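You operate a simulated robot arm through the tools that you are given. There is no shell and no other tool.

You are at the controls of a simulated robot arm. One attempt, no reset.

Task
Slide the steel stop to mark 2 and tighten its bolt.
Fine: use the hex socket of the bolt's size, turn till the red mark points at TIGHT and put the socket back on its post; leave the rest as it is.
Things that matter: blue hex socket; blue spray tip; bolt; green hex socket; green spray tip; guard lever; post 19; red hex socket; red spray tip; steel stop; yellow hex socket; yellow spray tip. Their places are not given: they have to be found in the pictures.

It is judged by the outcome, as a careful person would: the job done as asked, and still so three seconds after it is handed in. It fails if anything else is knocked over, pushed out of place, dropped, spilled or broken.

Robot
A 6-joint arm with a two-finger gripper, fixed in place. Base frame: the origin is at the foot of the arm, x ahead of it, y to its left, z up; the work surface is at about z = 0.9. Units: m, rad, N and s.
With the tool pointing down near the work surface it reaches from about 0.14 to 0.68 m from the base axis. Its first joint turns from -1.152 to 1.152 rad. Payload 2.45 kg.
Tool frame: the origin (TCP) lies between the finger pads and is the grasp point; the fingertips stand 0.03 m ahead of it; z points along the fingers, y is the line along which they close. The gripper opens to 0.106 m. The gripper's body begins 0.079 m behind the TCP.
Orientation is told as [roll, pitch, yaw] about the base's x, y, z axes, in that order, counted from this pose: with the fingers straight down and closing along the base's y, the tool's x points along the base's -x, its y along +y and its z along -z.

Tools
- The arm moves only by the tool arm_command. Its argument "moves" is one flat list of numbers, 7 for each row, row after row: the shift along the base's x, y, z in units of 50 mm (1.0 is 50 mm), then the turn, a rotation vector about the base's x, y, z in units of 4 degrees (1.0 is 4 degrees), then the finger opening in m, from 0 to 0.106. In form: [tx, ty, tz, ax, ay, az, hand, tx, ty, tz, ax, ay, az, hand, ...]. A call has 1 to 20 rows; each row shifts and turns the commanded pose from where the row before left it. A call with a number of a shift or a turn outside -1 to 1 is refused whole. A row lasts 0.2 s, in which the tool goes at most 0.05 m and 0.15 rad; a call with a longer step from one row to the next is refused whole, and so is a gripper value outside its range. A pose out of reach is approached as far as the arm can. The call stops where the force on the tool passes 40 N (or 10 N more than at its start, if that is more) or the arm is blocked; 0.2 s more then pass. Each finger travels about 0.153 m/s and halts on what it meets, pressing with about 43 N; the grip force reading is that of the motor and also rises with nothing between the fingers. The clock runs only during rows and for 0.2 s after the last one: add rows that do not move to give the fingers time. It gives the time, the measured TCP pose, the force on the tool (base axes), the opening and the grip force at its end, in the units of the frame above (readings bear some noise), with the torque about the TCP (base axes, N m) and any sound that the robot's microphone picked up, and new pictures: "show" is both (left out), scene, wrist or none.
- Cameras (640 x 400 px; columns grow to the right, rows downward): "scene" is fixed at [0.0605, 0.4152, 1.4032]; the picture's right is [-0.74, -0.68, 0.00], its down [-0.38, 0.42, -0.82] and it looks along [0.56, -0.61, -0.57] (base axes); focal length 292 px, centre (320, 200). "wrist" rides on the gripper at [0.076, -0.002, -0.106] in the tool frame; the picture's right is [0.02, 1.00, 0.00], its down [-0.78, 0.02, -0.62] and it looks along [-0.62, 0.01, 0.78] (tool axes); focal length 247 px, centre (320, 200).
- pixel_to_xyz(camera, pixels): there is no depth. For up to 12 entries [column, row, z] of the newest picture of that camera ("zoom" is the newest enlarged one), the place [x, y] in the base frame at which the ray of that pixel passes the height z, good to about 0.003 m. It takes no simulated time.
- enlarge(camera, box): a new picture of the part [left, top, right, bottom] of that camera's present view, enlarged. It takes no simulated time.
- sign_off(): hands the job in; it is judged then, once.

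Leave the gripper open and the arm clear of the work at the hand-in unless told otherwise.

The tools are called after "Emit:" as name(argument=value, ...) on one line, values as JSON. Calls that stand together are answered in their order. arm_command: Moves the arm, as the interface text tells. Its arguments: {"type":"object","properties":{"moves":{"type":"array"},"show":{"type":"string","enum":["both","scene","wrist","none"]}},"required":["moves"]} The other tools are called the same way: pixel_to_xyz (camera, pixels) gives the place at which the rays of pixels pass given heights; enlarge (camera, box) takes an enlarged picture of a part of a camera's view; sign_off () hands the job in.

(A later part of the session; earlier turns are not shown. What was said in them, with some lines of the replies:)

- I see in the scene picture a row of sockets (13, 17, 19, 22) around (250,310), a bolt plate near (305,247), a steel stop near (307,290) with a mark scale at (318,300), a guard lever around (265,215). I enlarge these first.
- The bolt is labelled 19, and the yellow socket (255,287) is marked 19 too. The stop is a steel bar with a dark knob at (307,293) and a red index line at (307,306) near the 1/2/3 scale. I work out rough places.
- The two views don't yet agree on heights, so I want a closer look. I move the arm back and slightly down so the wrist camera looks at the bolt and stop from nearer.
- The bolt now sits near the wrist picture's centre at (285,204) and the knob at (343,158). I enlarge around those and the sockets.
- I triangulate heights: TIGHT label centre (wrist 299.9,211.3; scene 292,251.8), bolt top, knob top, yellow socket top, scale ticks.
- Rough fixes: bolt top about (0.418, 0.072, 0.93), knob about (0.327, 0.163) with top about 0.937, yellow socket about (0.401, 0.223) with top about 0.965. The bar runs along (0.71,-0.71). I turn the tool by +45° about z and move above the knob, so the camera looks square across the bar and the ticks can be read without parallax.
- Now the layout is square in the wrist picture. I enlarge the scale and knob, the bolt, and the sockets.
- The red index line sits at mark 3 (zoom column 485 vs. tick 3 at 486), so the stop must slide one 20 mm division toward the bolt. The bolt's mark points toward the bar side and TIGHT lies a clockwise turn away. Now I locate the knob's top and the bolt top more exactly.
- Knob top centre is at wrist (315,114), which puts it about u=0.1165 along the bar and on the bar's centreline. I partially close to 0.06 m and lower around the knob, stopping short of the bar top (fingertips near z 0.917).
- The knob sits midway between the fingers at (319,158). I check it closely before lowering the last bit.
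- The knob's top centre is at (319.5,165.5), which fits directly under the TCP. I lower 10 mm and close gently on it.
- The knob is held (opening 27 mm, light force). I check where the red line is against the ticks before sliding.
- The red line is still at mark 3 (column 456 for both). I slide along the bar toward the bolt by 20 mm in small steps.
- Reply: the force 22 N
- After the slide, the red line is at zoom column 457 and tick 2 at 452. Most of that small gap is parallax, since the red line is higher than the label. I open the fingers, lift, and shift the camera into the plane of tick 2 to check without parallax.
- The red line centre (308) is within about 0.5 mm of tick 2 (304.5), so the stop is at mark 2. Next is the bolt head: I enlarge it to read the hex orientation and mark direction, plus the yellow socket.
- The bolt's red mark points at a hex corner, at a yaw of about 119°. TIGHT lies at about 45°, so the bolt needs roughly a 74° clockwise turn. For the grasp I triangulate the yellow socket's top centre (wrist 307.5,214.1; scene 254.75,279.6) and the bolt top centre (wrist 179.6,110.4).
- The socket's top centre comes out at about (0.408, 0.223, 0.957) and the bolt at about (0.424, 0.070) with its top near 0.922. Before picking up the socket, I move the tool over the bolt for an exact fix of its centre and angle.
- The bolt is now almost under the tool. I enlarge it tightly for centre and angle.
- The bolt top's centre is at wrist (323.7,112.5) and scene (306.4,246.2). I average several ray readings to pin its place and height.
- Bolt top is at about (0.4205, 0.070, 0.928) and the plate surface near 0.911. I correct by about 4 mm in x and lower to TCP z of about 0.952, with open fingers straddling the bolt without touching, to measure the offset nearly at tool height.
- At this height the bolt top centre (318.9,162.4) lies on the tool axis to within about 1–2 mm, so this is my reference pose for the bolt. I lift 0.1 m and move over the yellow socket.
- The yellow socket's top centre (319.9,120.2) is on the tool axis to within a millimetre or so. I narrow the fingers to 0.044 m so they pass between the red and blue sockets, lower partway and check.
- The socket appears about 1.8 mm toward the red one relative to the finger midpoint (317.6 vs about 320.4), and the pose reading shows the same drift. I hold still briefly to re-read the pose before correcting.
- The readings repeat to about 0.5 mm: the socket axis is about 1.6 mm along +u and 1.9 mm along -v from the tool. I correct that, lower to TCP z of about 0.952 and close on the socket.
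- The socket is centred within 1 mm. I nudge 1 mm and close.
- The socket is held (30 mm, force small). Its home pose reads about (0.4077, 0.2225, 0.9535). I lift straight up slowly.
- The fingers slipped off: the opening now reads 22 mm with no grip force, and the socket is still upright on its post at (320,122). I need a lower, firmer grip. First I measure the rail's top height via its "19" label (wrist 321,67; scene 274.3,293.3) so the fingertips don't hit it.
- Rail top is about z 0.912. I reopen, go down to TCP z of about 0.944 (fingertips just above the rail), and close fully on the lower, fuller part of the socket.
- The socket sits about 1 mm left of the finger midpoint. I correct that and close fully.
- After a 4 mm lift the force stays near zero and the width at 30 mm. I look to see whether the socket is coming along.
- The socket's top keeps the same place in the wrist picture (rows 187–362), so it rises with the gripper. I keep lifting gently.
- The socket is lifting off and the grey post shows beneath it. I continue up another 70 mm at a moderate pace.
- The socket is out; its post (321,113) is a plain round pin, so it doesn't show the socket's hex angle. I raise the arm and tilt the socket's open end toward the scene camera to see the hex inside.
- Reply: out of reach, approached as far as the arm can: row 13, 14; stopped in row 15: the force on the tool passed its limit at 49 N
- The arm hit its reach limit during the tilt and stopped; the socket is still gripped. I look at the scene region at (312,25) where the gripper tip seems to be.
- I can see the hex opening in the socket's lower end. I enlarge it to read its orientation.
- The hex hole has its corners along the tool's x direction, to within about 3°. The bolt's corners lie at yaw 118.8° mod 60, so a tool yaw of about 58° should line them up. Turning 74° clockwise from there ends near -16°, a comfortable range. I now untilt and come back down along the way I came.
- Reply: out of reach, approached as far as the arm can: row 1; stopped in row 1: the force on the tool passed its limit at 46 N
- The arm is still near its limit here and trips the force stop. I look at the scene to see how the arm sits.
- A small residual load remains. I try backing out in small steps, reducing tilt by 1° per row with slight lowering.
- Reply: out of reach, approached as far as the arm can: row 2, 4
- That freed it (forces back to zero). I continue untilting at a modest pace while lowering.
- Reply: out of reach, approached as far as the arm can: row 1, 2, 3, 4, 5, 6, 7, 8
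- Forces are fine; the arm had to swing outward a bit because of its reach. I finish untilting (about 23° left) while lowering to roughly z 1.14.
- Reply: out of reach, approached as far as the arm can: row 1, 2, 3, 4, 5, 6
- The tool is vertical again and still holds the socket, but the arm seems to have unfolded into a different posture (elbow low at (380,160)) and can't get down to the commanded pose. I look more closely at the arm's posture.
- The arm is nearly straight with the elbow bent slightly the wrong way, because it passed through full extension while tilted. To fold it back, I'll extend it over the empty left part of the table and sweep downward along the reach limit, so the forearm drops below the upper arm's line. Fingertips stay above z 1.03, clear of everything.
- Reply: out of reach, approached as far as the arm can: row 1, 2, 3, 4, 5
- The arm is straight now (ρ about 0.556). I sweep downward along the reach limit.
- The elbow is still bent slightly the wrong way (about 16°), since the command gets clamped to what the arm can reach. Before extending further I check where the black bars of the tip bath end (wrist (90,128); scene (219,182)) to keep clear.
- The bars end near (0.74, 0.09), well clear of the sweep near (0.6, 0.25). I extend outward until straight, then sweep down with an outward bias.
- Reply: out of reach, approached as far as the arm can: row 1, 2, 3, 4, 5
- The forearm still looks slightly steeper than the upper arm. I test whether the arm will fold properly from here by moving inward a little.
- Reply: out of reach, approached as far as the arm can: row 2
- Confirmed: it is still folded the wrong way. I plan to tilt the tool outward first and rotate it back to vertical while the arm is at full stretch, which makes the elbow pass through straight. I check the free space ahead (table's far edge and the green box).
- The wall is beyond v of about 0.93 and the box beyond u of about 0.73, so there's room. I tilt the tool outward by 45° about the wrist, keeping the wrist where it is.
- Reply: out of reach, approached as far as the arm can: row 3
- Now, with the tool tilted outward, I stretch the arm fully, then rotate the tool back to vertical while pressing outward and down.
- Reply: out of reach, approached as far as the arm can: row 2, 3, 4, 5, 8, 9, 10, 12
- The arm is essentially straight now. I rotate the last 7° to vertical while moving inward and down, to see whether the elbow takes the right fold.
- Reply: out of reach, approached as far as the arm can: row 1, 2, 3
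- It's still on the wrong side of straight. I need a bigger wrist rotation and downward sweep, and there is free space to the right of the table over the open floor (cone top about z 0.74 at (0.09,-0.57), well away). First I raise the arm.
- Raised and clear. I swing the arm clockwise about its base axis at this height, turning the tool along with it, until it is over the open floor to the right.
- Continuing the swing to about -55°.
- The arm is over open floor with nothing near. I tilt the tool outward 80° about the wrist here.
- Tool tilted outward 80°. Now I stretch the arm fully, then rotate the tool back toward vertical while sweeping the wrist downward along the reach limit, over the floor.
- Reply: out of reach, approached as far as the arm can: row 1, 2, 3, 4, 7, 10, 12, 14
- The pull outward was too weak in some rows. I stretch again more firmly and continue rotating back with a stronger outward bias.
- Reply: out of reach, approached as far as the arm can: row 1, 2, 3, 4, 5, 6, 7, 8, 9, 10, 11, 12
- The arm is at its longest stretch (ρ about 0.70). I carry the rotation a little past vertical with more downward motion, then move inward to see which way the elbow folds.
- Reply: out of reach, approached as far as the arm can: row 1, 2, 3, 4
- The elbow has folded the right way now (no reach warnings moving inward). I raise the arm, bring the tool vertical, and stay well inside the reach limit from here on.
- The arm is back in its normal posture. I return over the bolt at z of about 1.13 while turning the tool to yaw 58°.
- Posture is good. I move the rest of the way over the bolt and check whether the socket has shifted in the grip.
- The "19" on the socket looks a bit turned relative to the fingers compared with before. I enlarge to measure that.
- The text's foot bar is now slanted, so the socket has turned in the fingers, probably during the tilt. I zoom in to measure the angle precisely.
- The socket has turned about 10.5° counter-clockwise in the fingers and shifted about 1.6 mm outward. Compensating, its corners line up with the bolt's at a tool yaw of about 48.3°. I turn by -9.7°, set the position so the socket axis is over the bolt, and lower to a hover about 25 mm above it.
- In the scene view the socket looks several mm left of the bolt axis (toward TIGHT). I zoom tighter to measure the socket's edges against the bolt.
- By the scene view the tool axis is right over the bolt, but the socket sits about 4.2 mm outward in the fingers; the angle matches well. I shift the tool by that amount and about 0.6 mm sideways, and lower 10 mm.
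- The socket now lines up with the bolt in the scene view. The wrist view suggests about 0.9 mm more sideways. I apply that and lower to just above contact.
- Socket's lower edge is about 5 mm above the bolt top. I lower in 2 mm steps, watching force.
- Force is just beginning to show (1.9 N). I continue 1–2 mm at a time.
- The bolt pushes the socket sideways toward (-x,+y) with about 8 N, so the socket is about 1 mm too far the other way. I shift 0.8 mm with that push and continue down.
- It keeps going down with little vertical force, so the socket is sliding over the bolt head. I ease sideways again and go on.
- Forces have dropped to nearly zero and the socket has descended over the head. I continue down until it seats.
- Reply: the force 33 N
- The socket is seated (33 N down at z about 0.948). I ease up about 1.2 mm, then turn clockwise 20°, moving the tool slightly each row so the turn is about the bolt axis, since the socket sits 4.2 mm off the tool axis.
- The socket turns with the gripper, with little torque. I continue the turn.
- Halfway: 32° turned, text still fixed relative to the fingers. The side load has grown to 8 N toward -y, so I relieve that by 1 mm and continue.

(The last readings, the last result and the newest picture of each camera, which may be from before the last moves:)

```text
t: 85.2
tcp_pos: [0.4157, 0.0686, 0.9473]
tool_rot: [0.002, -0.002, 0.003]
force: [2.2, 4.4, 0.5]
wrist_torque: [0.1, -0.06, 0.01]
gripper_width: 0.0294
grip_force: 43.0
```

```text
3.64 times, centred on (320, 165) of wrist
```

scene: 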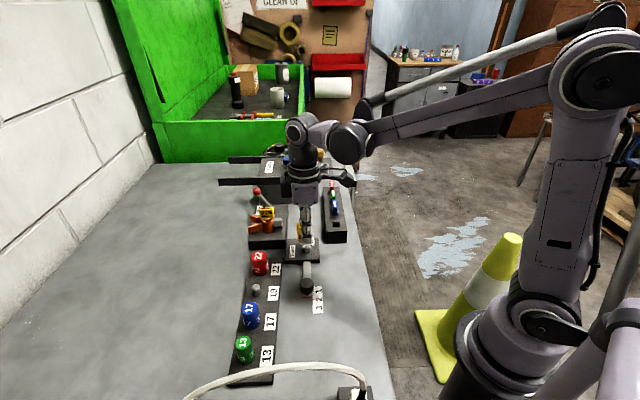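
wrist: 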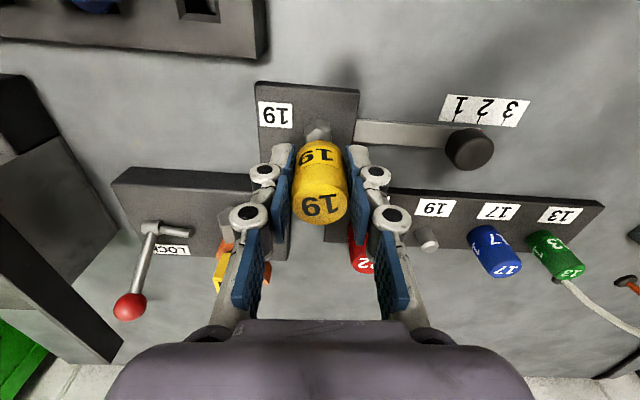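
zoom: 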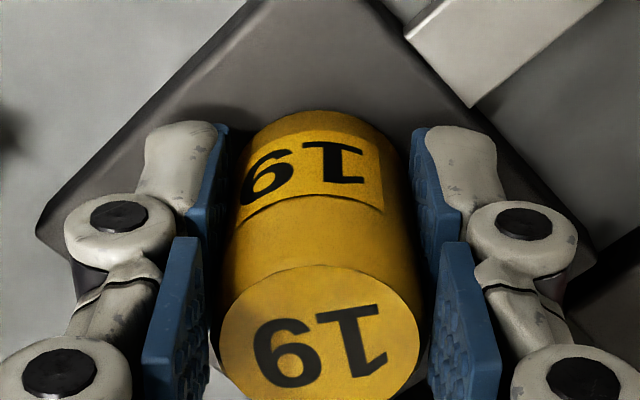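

48° turned, light loads. I continue the remaining 28°.

Emit:
arm_command(moves=[0.0002, 0.0055, 0, 0, 0, -1, 0.0, 0.0006, 0.0055, 0, 0, 0, -1, 0.0, 0.001, 0.0055, 0, 0, 0, -1, 0.0, 0.0014, 0.0055, 0, 0, 0, -1, 0.0], show="none")

Emit:
arm_command(moves=[0.0018, 0.0055, 0, 0, 0, -1, 0.0, 0.0022, 0.0054, 0, 0, 0, -1, 0.0, 0.0025, 0.0053, 0, 0, 0, -0.9, 0.0])

Emit:
enlarge(camera="wrist", box=[270, 110, 370, 220])

```text
t: 86.2
tcp_pos: [0.4154, 0.0696, 0.9481]
tool_rot: [-0.002, 0.001, -0.277]
force: [-3.9, 12.3, 1.6]
wrist_torque: [0.36, 0.07, 0.07]
gripper_width: 0.0295
grip_force: 43.4
```

```text
t: 87.0
tcp_pos: [0.4157, 0.0707, 0.9479]
tool_rot: [0.001, 0.001, -0.479]
force: [-2.7, 14.0, 0.5]
wrist_torque: [0.35, 0.05, 0.07]
gripper_width: 0.0294
grip_force: 43.2
```

scene: 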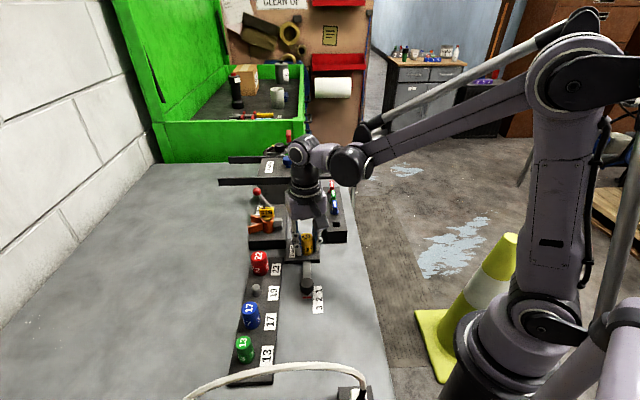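
wrist: 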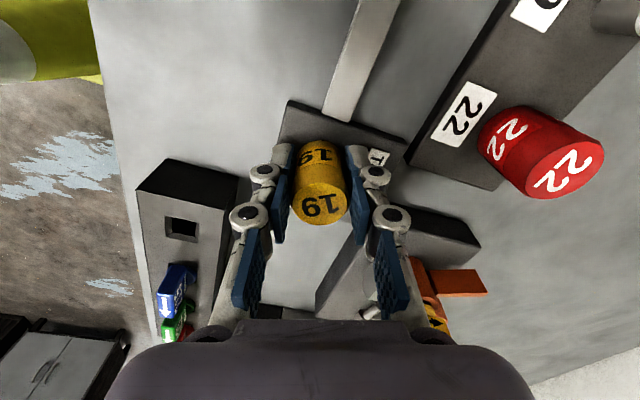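

```text
3.64 times, centred on (320, 165) of wrist
```

zoom: 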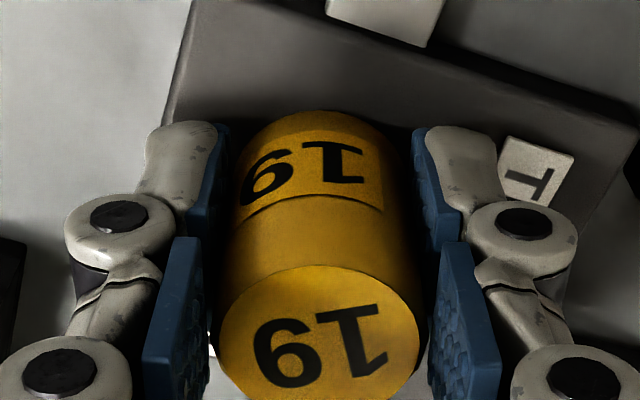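

Total turn 75.6°; the corners should now put the mark at about 44–45°, pointing at TIGHT. A 14 N side load remains toward +y, so I relax it, then lift straight up.

Emit:
arm_command(moves=[-0.005, 0.025, 0, 0, 0, 0, 0.0, 0, 0, 0, 0, 0, 0, 0.0], show="none")

Emit:
arm_command(moves=[0, 0, 0.06, 0, 0, 0, 0.0, 0, 0, 0.06, 0, 0, 0, 0.0, 0, 0, 0.06, 0, 0, 0, 0.0], show="none")

```text
t: 87.6
tcp_pos: [0.4156, 0.0701, 0.9481]
tool_rot: [0.0, -0.002, -0.479]
force: [3.5, 8.4, -3.5]
wrist_torque: [0.23, -0.05, 0.07]
gripper_width: 0.029
grip_force: 42.6
```

```text
t: 88.4
tcp_pos: [0.415, 0.0693, 0.9573]
tool_rot: [0.001, -0.005, -0.478]
force: [6.6, 6.0, -4.0]
wrist_torque: [0.18, -0.18, 0.0]
gripper_width: 0.0295
grip_force: 43.3
```

It is lifting freely with small side loads. I continue up 30 mm.

Emit:
arm_command(moves=[0.008, 0.01, 0.06, 0, 0, 0, 0.0, 0, 0, 0.06, 0, 0, 0, 0.0, 0, 0, 0.08, 0, 0, 0, 0.0, 0, 0, 0.12, 0, 0, 0, 0.0, 0, 0, 0.2, 0, 0, 0, 0.0, 0, 0, 0.3, 0, 0, 0, 0.0])

Emit:
enlarge(camera="scene", box=[280, 225, 330, 265])

Emit:
enlarge(camera="wrist", box=[260, 80, 380, 220])

```text
t: 89.8
tcp_pos: [0.4155, 0.07, 0.9982]
tool_rot: [0.0, -0.002, -0.478]
force: [-1.0, -0.1, -0.2]
wrist_torque: [-0.02, 0.0, -0.02]
gripper_width: 0.0296
grip_force: 43.6
```

scene: 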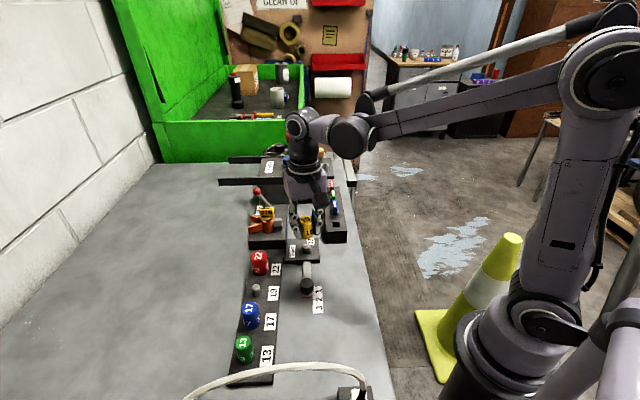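
wrist: 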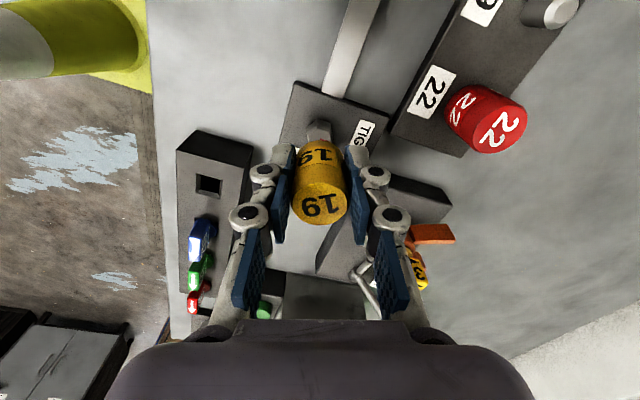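

```text
10.00 times, centred on (305, 245) of scene
```

zoom: 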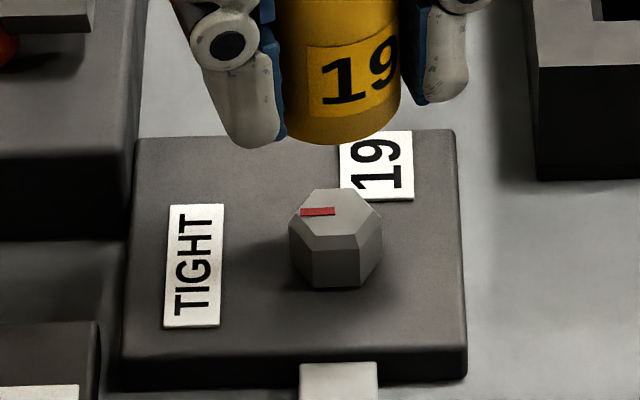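

```text
2.86 times, centred on (320, 150) of wrist
```

zoom: 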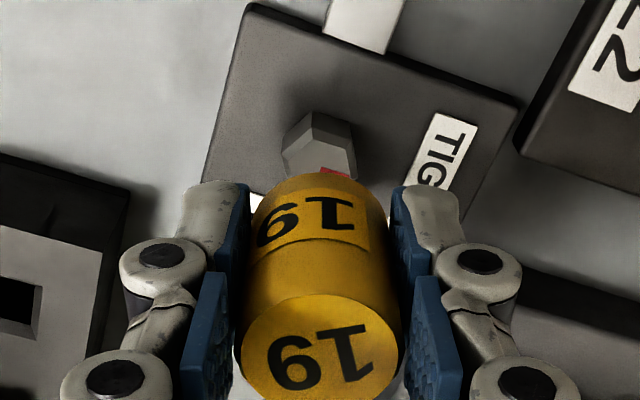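

The red mark now points left toward TIGHT (within about 2°). Next I return the socket: raise, move over post 19 at about (0.407, 0.2225), and turn to yaw 34.5° so the socket regains its original orientation on the post.

Emit:
arm_command(moves=[0, 0, 0.5, 0, 0, 0, 0.0, 0, 0, 0.7, 0, 0, 0, 0.0, -0.0145, 0.1876, 0, 0, 0, 0.967, 0.0, -0.0145, 0.1876, 0, 0, 0, 0.967, 0.0, -0.0145, 0.1876, 0, 0, 0, 0.967, 0.0, -0.0145, 0.1876, 0, 0, 0, 0.967, 0.0, -0.0145, 0.1876, 0, 0, 0, 0.967, 0.0, -0.0145, 0.1876, 0, 0, 0, 0.967, 0.0, -0.0145, 0.1876, 0, 0, 0, 0.967, 0.0, -0.0145, 0.1876, 0, 0, 0, 0.967, 0.0, -0.0145, 0.1876, 0, 0, 0, 0.967, 0.0, -0.0145, 0.1876, 0, 0, 0, 0.967, 0.0, -0.0145, 0.1876, 0, 0, 0, 0.967, 0.0, -0.0145, 0.1876, 0, 0, 0, 0.967, 0.0, -0.0145, 0.1876, 0, 0, 0, 0.967, 0.0, -0.0145, 0.1876, 0, 0, 0, 0.967, 0.0, -0.0145, 0.1876, 0, 0, 0, 0.967, 0.0, -0.0145, 0.1876, 0, 0, 0, 0.967, 0.0, 0, 0, 0, 0, 0, 0, 0.0])

Emit:
enlarge(camera="scene", box=[280, 230, 330, 265])

Emit:
enlarge(camera="wrist", box=[260, 60, 380, 220])

Emit:
enlarge(camera="scene", box=[220, 225, 290, 305])

```text
t: 93.8
tcp_pos: [0.4052, 0.2232, 1.0589]
tool_rot: [-0.001, -0.001, 0.604]
force: [-0.6, 0.1, -0.6]
wrist_torque: [-0.01, 0.0, 0.02]
gripper_width: 0.0292
grip_force: 43.0
```

scene: 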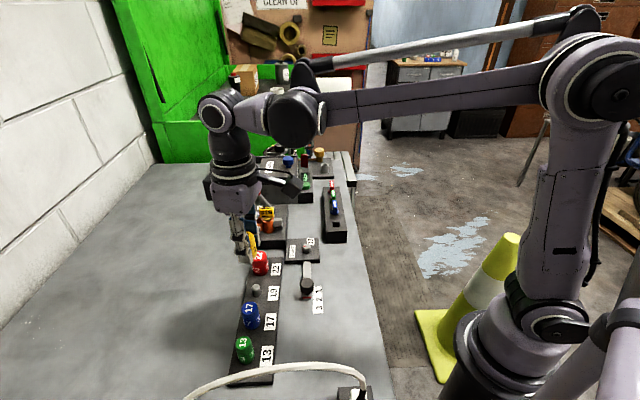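
wrist: 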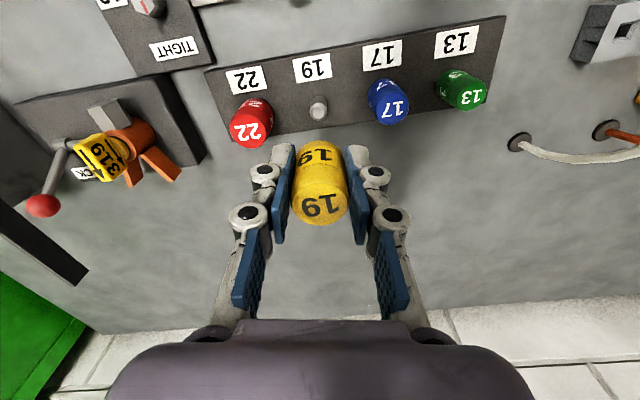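

```text
11.43 times, centred on (305, 248) of scene
```

zoom: 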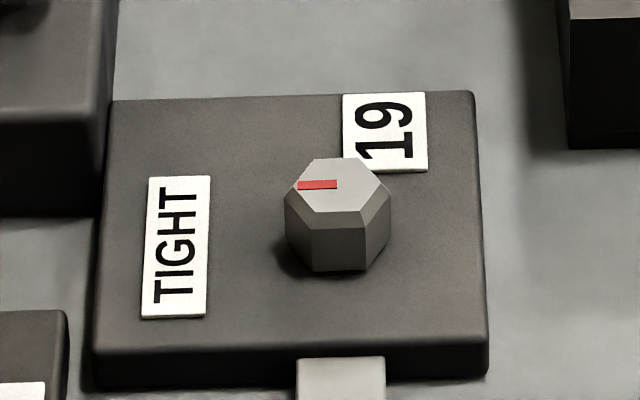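

```text
2.50 times, centred on (320, 140) of wrist
```

zoom: 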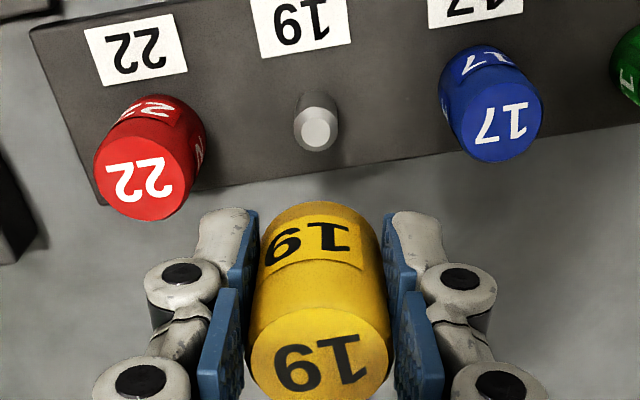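

```text
5.00 times, centred on (255, 265) of scene
```

zoom: 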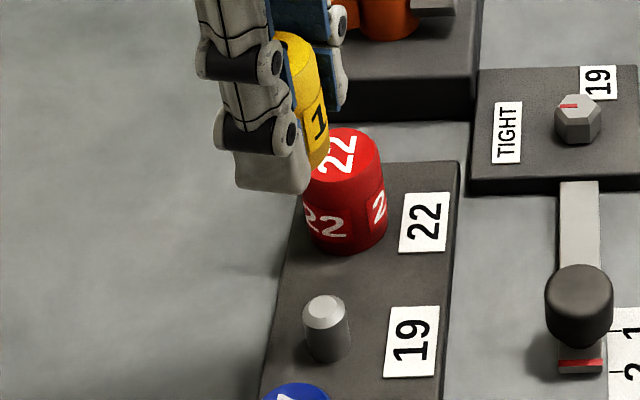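

The mark points squarely at TIGHT. Now for the post: its top is at wrist (319.2,112) and scene (256.2,286). I triangulate its top and axis.

Emit:
pixel_to_xyz(camera="wrist", pixels=[[319.2, 112, 0.93], [319.2, 112, 0.93], [319.2, 112, 0.93], [319.2, 112, 0.95], [319.2, 112, 0.95], [319.2, 112, 0.95]])

Emit:
pixel_to_xyz(camera="scene", pixels=[[256.2, 286, 0.93], [256.2, 286, 0.93], [256.2, 286, 0.93], [256.2, 286, 0.95], [256.2, 286, 0.95], [256.2, 286, 0.95]])

Emit:
enlarge(camera="scene", box=[240, 270, 272, 302])

Emit:
enlarge(camera="wrist", box=[300, 90, 340, 125])

```text
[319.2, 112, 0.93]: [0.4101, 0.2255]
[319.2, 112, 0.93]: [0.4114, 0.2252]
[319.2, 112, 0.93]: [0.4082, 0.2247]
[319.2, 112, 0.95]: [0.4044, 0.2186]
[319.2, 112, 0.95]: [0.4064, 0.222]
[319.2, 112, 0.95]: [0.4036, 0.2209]
```

```text
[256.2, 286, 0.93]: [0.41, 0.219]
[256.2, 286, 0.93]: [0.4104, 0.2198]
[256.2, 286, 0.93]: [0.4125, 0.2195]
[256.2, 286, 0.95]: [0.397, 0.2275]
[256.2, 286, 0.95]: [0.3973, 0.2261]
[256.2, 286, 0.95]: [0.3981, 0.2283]
```

```text
12.50 times, centred on (256, 286) of scene
```

zoom: 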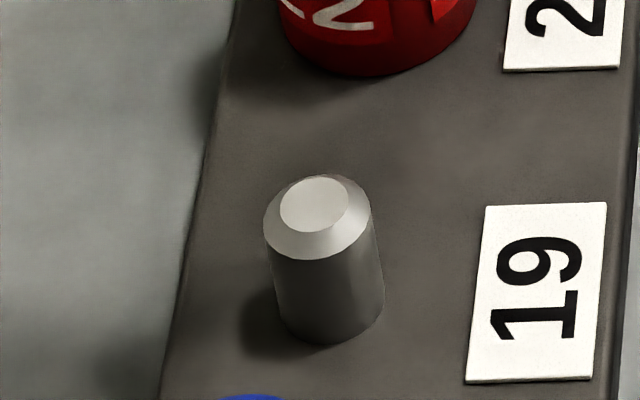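

```text
11.43 times, centred on (320, 108) of wrist
```

zoom: 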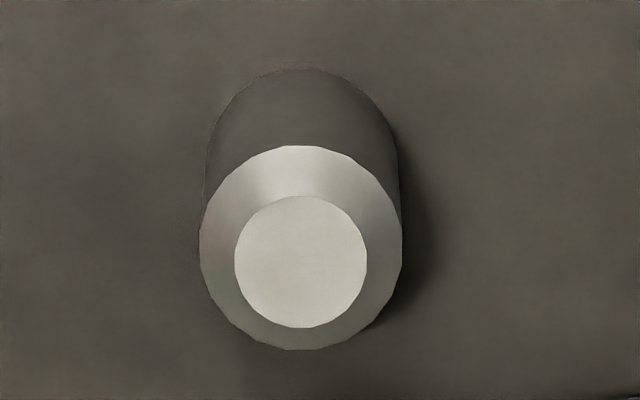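

Post top is at z about 0.935 with a wide chamfer (16 mm pin, about 20 mm bore), so there's a few mm of tolerance. I shift about 1.6 mm sideways and lower to about 15 mm above the post to check alignment.

Emit:
arm_command(moves=[0.014, -0.03, -0.4, 0, 0, 0, 0.0, 0, 0, -0.4, 0, 0, 0, 0.0, 0, 0, -0.4, 0, 0, 0, 0.0, 0, 0, -0.28, 0, 0, 0, 0.0, 0, 0, 0, 0, 0, 0, 0.0])

Emit:
enlarge(camera="scene", box=[235, 260, 275, 300])

Emit:
enlarge(camera="wrist", box=[270, 110, 370, 220])

```text
t: 95.0
tcp_pos: [0.4033, 0.2215, 0.9856]
tool_rot: [0.001, -0.001, 0.601]
force: [-0.1, -0.3, -1.2]
wrist_torque: [-0.03, -0.01, 0.02]
gripper_width: 0.0293
grip_force: 42.9
```

scene: 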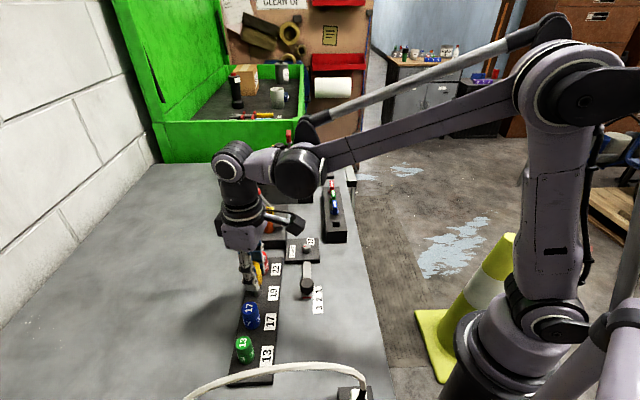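
wrist: 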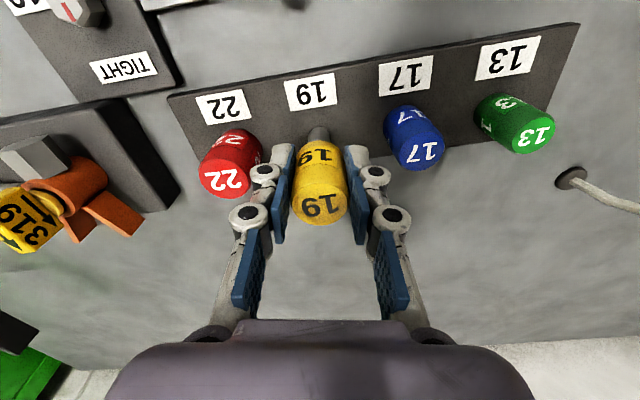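

```text
10.00 times, centred on (255, 280) of scene
```

zoom: 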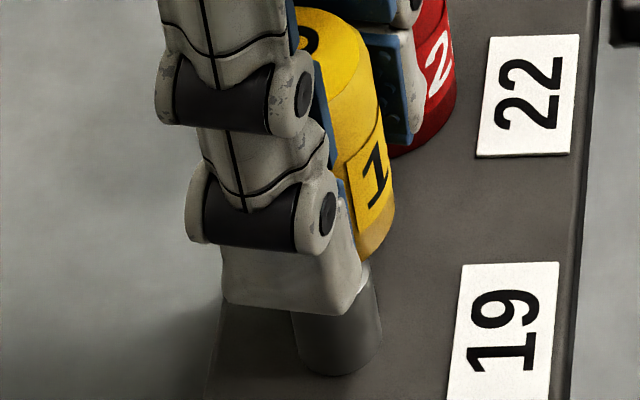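

```text
3.64 times, centred on (320, 165) of wrist
```

zoom: 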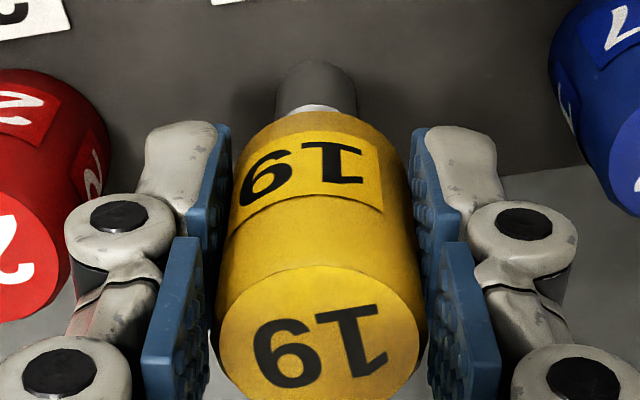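

The post and socket are nearly concentric; both views ask for about 1 mm more forward and sideways. I correct and lower slowly.

Emit:
arm_command(moves=[0.032, -0.008, 0, 0, 0, 0, 0.0, 0, 0, -0.1, 0, 0, 0, 0.0, 0, 0, -0.1, 0, 0, 0, 0.0, 0, 0, -0.06, 0, 0, 0, 0.0], show="none")

Emit:
arm_command(moves=[0, 0, -0.06, 0, 0, 0, 0.0, 0, 0, -0.06, 0, 0, 0, 0.0], show="none")

```text
t: 96.0
tcp_pos: [0.4071, 0.2209, 0.9709]
tool_rot: [0.0, 0.0, 0.601]
force: [-0.3, 0.3, -1.2]
wrist_torque: [0.02, -0.02, 0.01]
gripper_width: 0.0295
grip_force: 42.8
```

```text
t: 96.6
tcp_pos: [0.406, 0.2192, 0.9655]
tool_rot: [0.0, -0.002, 0.604]
force: [-2.3, 1.4, 2.9]
wrist_torque: [0.09, 0.07, 0.0]
gripper_width: 0.0295
grip_force: 43.2
```

Light contact with the chamfer (about 4 N). I ease 0.5 mm with the push and continue down.

Emit:
arm_command(moves=[-0.01, 0.008, -0.05, 0, 0, 0, 0.0, 0, 0, -0.05, 0, 0, 0, 0.0], show="none")

Emit:
arm_command(moves=[0, 0, -0.05, 0, 0, 0, 0.0, 0, 0, -0.05, 0, 0, 0, 0.0], show="none")

Emit:
enlarge(camera="scene", box=[235, 260, 275, 300])

Emit:
enlarge(camera="wrist", box=[270, 110, 370, 220])

```text
t: 97.2
tcp_pos: [0.4065, 0.2196, 0.959]
tool_rot: [0.0, -0.003, 0.602]
force: [-1.4, 0.4, -0.6]
wrist_torque: [0.0, 0.02, -0.01]
gripper_width: 0.0294
grip_force: 42.9
```

```text
t: 97.8
tcp_pos: [0.4063, 0.2189, 0.9543]
tool_rot: [0.0, -0.001, 0.603]
force: [-1.2, 1.5, -0.5]
wrist_torque: [0.01, -0.02, 0.02]
gripper_width: 0.0293
grip_force: 43.2
```

```text
10.00 times, centred on (255, 280) of scene
```

zoom: 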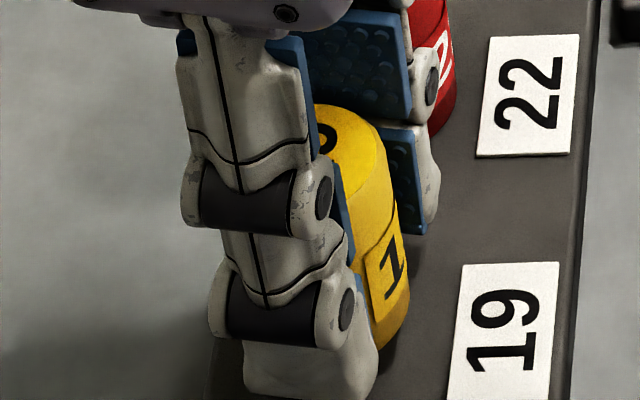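

```text
3.64 times, centred on (320, 165) of wrist
```

zoom: 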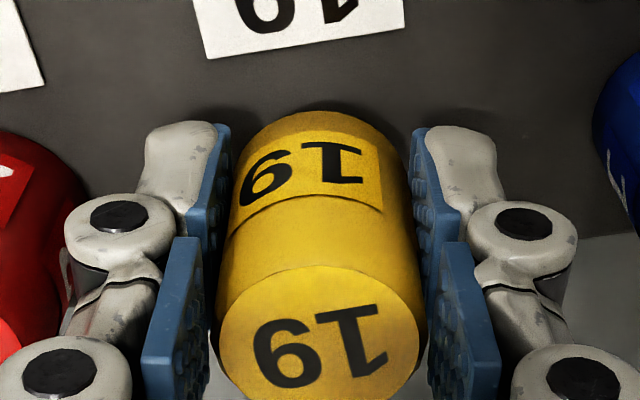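

The socket is on the post and sliding down freely. I continue until it rests on the rail.

Emit:
arm_command(moves=[0, 0, -0.04, 0, 0, 0, 0.0, 0, 0, -0.04, 0, 0, 0, 0.0], show="none")

Emit:
arm_command(moves=[0, 0, -0.03, 0, 0, 0, 0.0], show="none")

```text
t: 98.4
tcp_pos: [0.4061, 0.2192, 0.9508]
tool_rot: [0.0, -0.003, 0.604]
force: [-1.1, -0.2, -0.5]
wrist_torque: [0.0, 0.03, 0.0]
gripper_width: 0.0298
grip_force: 43.3
```

```text
t: 98.8
tcp_pos: [0.4057, 0.2198, 0.9508]
tool_rot: [-0.001, -0.003, 0.603]
force: [-2.1, 1.3, -0.1]
wrist_torque: [0.02, 0.06, 0.0]
gripper_width: 0.0295
grip_force: 43.5
```

Emit:
arm_command(moves=[0, 0, -0.03, 0, 0, 0, 0.0], show="none")

Emit:
arm_command(moves=[0, 0, -0.03, 0, 0, 0, 0.0], show="none")

```text
t: 99.2
tcp_pos: [0.4055, 0.2205, 0.9477]
tool_rot: [0.0, -0.001, 0.602]
force: [-1.2, 0.7, -0.3]
wrist_torque: [0.04, 0.02, 0.04]
gripper_width: 0.0296
grip_force: 43.3
```

```text
t: 99.6
tcp_pos: [0.406, 0.2191, 0.9472]
tool_rot: [0.001, 0.0, 0.603]
force: [-0.1, 0.8, 5.7]
wrist_torque: [0.07, -0.08, 0.0]
gripper_width: 0.0294
grip_force: 43.0
```

The socket rests on the rail (5.7 N at z about 0.947). I open the fingers just enough, staying clear of the neighbours, and look.

Emit:
arm_command(moves=[0, 0, 0.01, 0, 0, 0, 0.03, 0, 0, 0, 0, 0, 0, 0.036, 0, 0, 0, 0, 0, 0, 0.042, 0, 0, 0, 0, 0, 0, 0.042])

Emit:
enlarge(camera="scene", box=[235, 255, 275, 300])

Emit:
enlarge(camera="wrist", box=[260, 110, 380, 230])

```text
t: 100.6
tcp_pos: [0.4066, 0.2186, 0.9468]
tool_rot: [0.0, -0.001, 0.602]
force: [0.8, 0.2, 0.1]
wrist_torque: [0.02, 0.0, 0.02]
gripper_width: 0.0421
grip_force: 0.1
```

scene: 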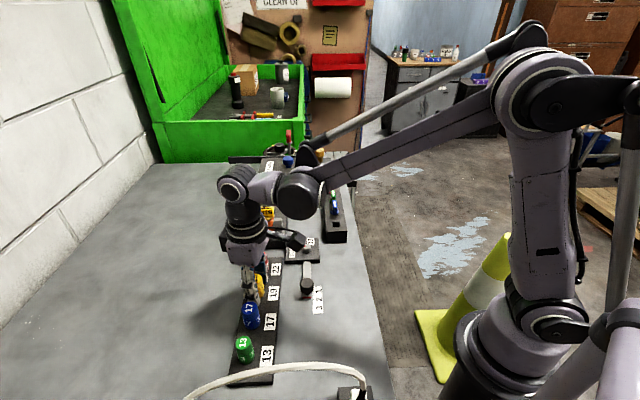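
wrist: 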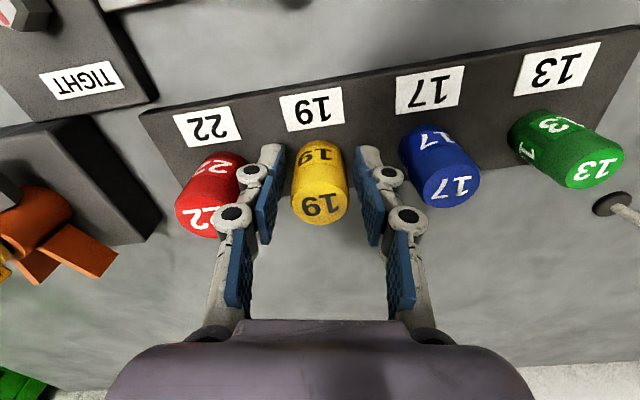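

```text
8.89 times, centred on (255, 278) of scene
```

zoom: 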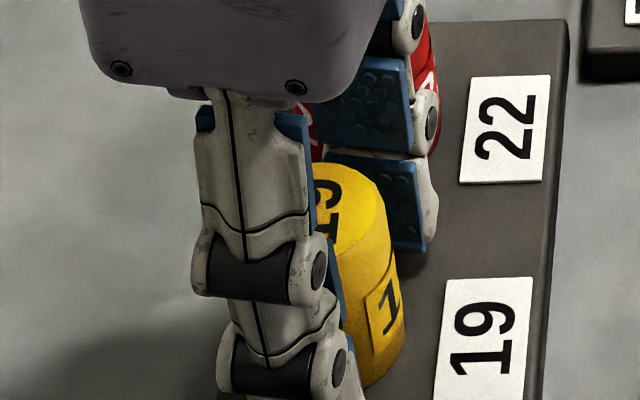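

```text
3.33 times, centred on (320, 170) of wrist
```

zoom: 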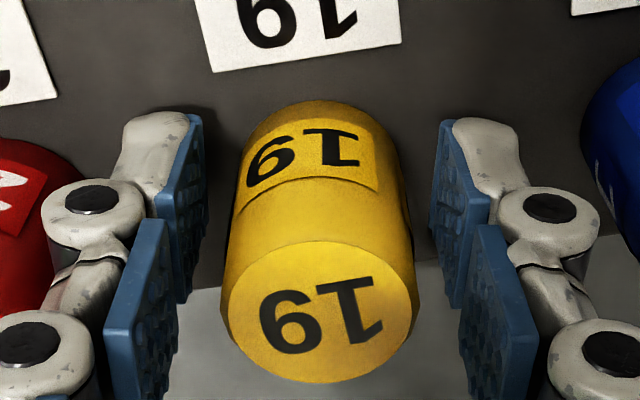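

The socket stands on its post, aligned with its rail label, and the fingers are clear on both sides. I rise straight up.

Emit:
arm_command(moves=[0, 0, 0.1, 0, 0, 0, 0.042, 0, 0, 0.2, 0, 0, 0, 0.042, 0, 0, 0.4, 0, 0, 0, 0.042, 0, 0, 0.6, 0, 0, 0, 0.042, 0, 0, 0.7, 0, 0, 0, 0.042, 0, 0, 0.8, 0, 0, 0, 0.06, 0, 0, 0, 0, 0, 0, 0.06])

Emit:
enlarge(camera="scene", box=[225, 225, 335, 325])

Emit:
enlarge(camera="wrist", box=[90, 0, 530, 200])

```text
t: 102.2
tcp_pos: [0.405, 0.2194, 1.0869]
tool_rot: [0.001, -0.003, 0.6]
force: [-0.1, 0.4, -0.5]
wrist_torque: [0.01, 0.0, 0.01]
gripper_width: 0.0599
grip_force: 0.0
```

scene: 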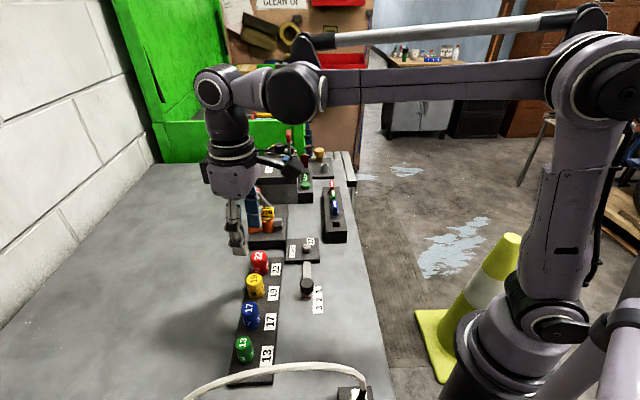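
wrist: 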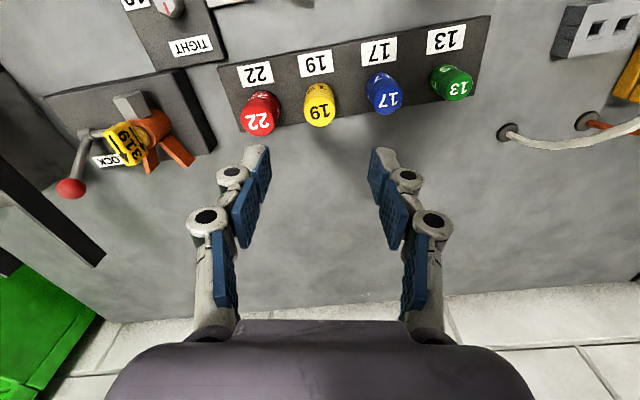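

```text
4.00 times, centred on (280, 275) of scene
```

zoom: 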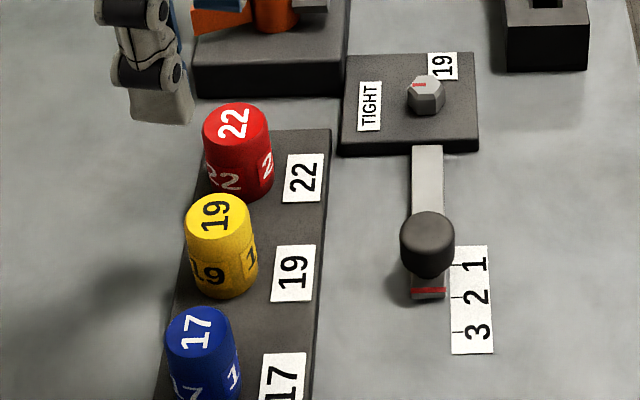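

```text
1.45 times, centred on (310, 100) of wrist
```

zoom: 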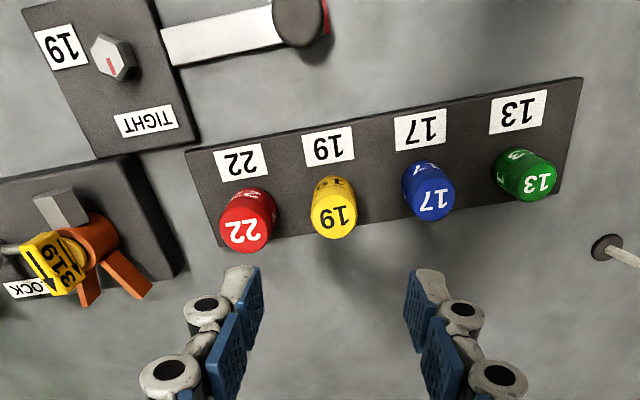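

The job looks done. I verify the stop against mark 2 and the bolt mark from the earlier parallax-free viewpoint before leaving.

Emit:
arm_command(moves=[-0.393, -0.308, -0.187, 0, 0, 0.6625, 0.08, -0.393, -0.308, -0.187, 0, 0, 0.6625, 0.08, -0.393, -0.308, -0.187, 0, 0, 0.6625, 0.08, -0.393, -0.308, -0.187, 0, 0, 0.6625, 0.08, 0, 0, 0, 0, 0, 0, 0.08])

Emit:
enlarge(camera="wrist", box=[280, 60, 360, 110])

Emit:
enlarge(camera="wrist", box=[120, 60, 230, 150])

```text
t: 103.4
tcp_pos: [0.3267, 0.1581, 1.0509]
tool_rot: [0.001, 0.0, 0.788]
force: [0.2, -0.1, 1.5]
wrist_torque: [-0.03, 0.03, 0.01]
gripper_width: 0.0801
grip_force: 0.0
```

scene: 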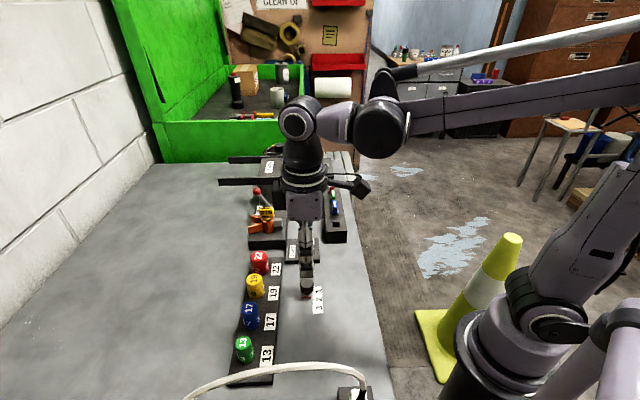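
wrist: 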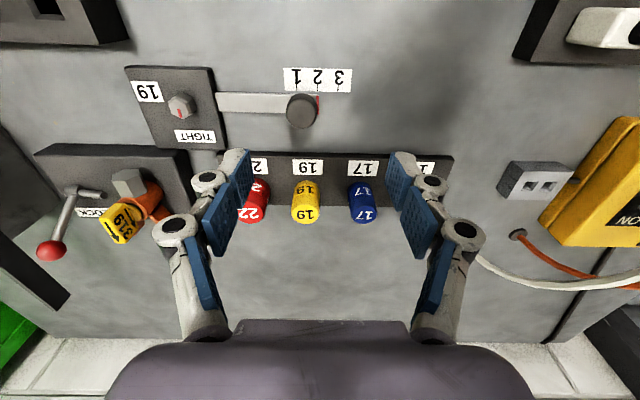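

```text
8.00 times, centred on (320, 85) of wrist
```

zoom: 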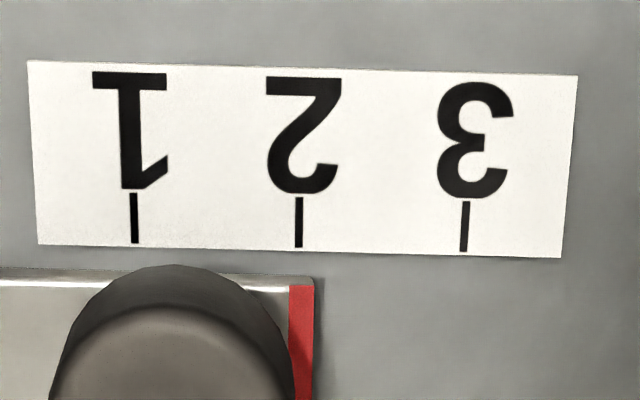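

```text
4.44 times, centred on (175, 105) of wrist
```

zoom: 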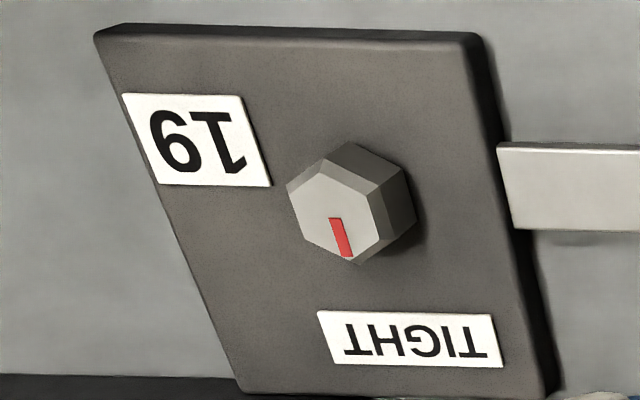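

The red line is within about 0.4 mm of tick 2, and the bolt's mark points straight at TIGHT. I raise the arm clear with the gripper open and take a last look at everything.

Emit:
arm_command(moves=[0, 0, 0.8, 0, 0, 0, 0.1, 0, 0, 0.8, 0, 0, 0, 0.106, -0.3, -0.1, 0.8, 0, 0, 0, 0.106, -0.3, -0.1, 0.5, 0, 0, 0, 0.106, 0, 0, 0, 0, 0, 0, 0.106, 0, 0, 0, 0, 0, 0, 0.106])

Emit:
enlarge(camera="scene", box=[210, 130, 370, 330])

Emit:
enlarge(camera="scene", box=[225, 235, 335, 385])

```text
t: 104.8
tcp_pos: [0.2961, 0.1493, 1.1977]
tool_rot: [-0.001, -0.001, 0.787]
force: [-0.2, -0.5, -0.4]
wrist_torque: [0.01, 0.03, -0.02]
gripper_width: 0.1057
grip_force: 0.0
```

scene: 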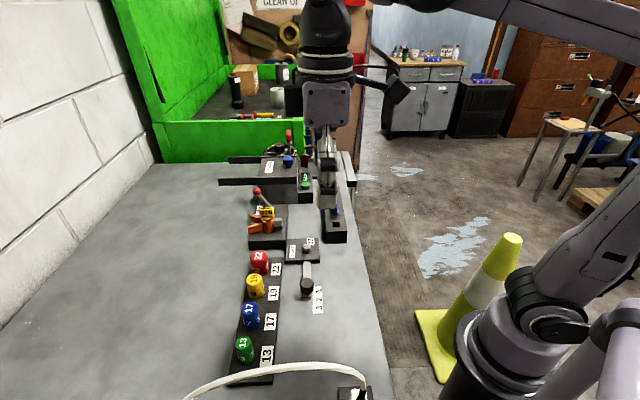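
wrist: 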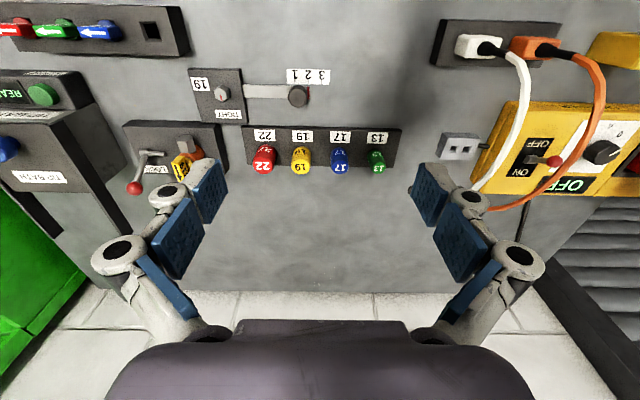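

```text
2.00 times, centred on (290, 230) of scene
```

zoom: 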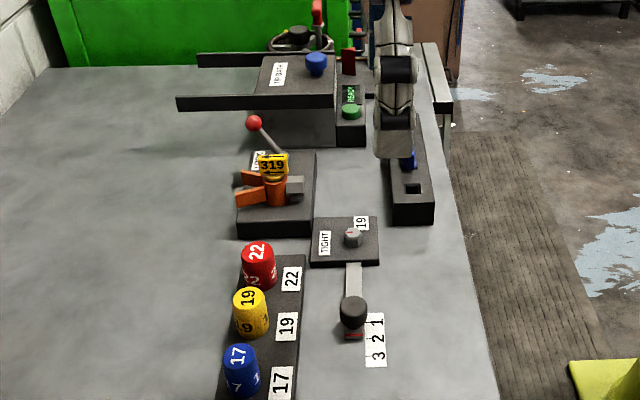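

```text
2.67 times, centred on (280, 310) of scene
```

zoom: 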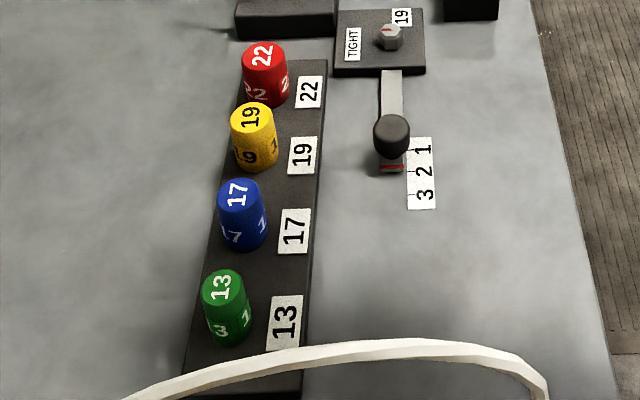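

Everything is in place:
- The stop is at mark 2.
- The bolt's red mark points at TIGHT.
- The yellow 19 socket is back on post 19.
- The other sockets, spray tips and guard lever look untouched.

The gripper is open and the arm is clear, so I hand in the job.

Emit:
sign_off()

```text
The job is handed in.
```

The stop is at mark 2, the bolt is tightened, and the job is handed in.

- **Stop:** its red line sits within about 0.4 mm of mark 2.
- **Bolt:** I turned it about 75° clockwise with the yellow 19 socket. The red mark points at TIGHT to within a degree or two.
- **Socket:** it is back on post 19, in about the same orientation as before.
- **Everything else:** the other sockets, the spray tips and the guard lever looked undisturbed in the last pictures.

**What didn't go smoothly:**
- **First grip:** my first grip on the socket slipped off its post. The socket stayed upright.
- **Tilting the socket:** I tilted the socket toward the scene camera to see its hex. That took the arm past its reach and tripped the force stop twice (49 N, then 46 N).
- **Recovery:** the elbow ended up bent the wrong way. I swung the arm out over the floor beside the table to straighten it, with the socket still gripped. The force readings showed no contact during those moves.
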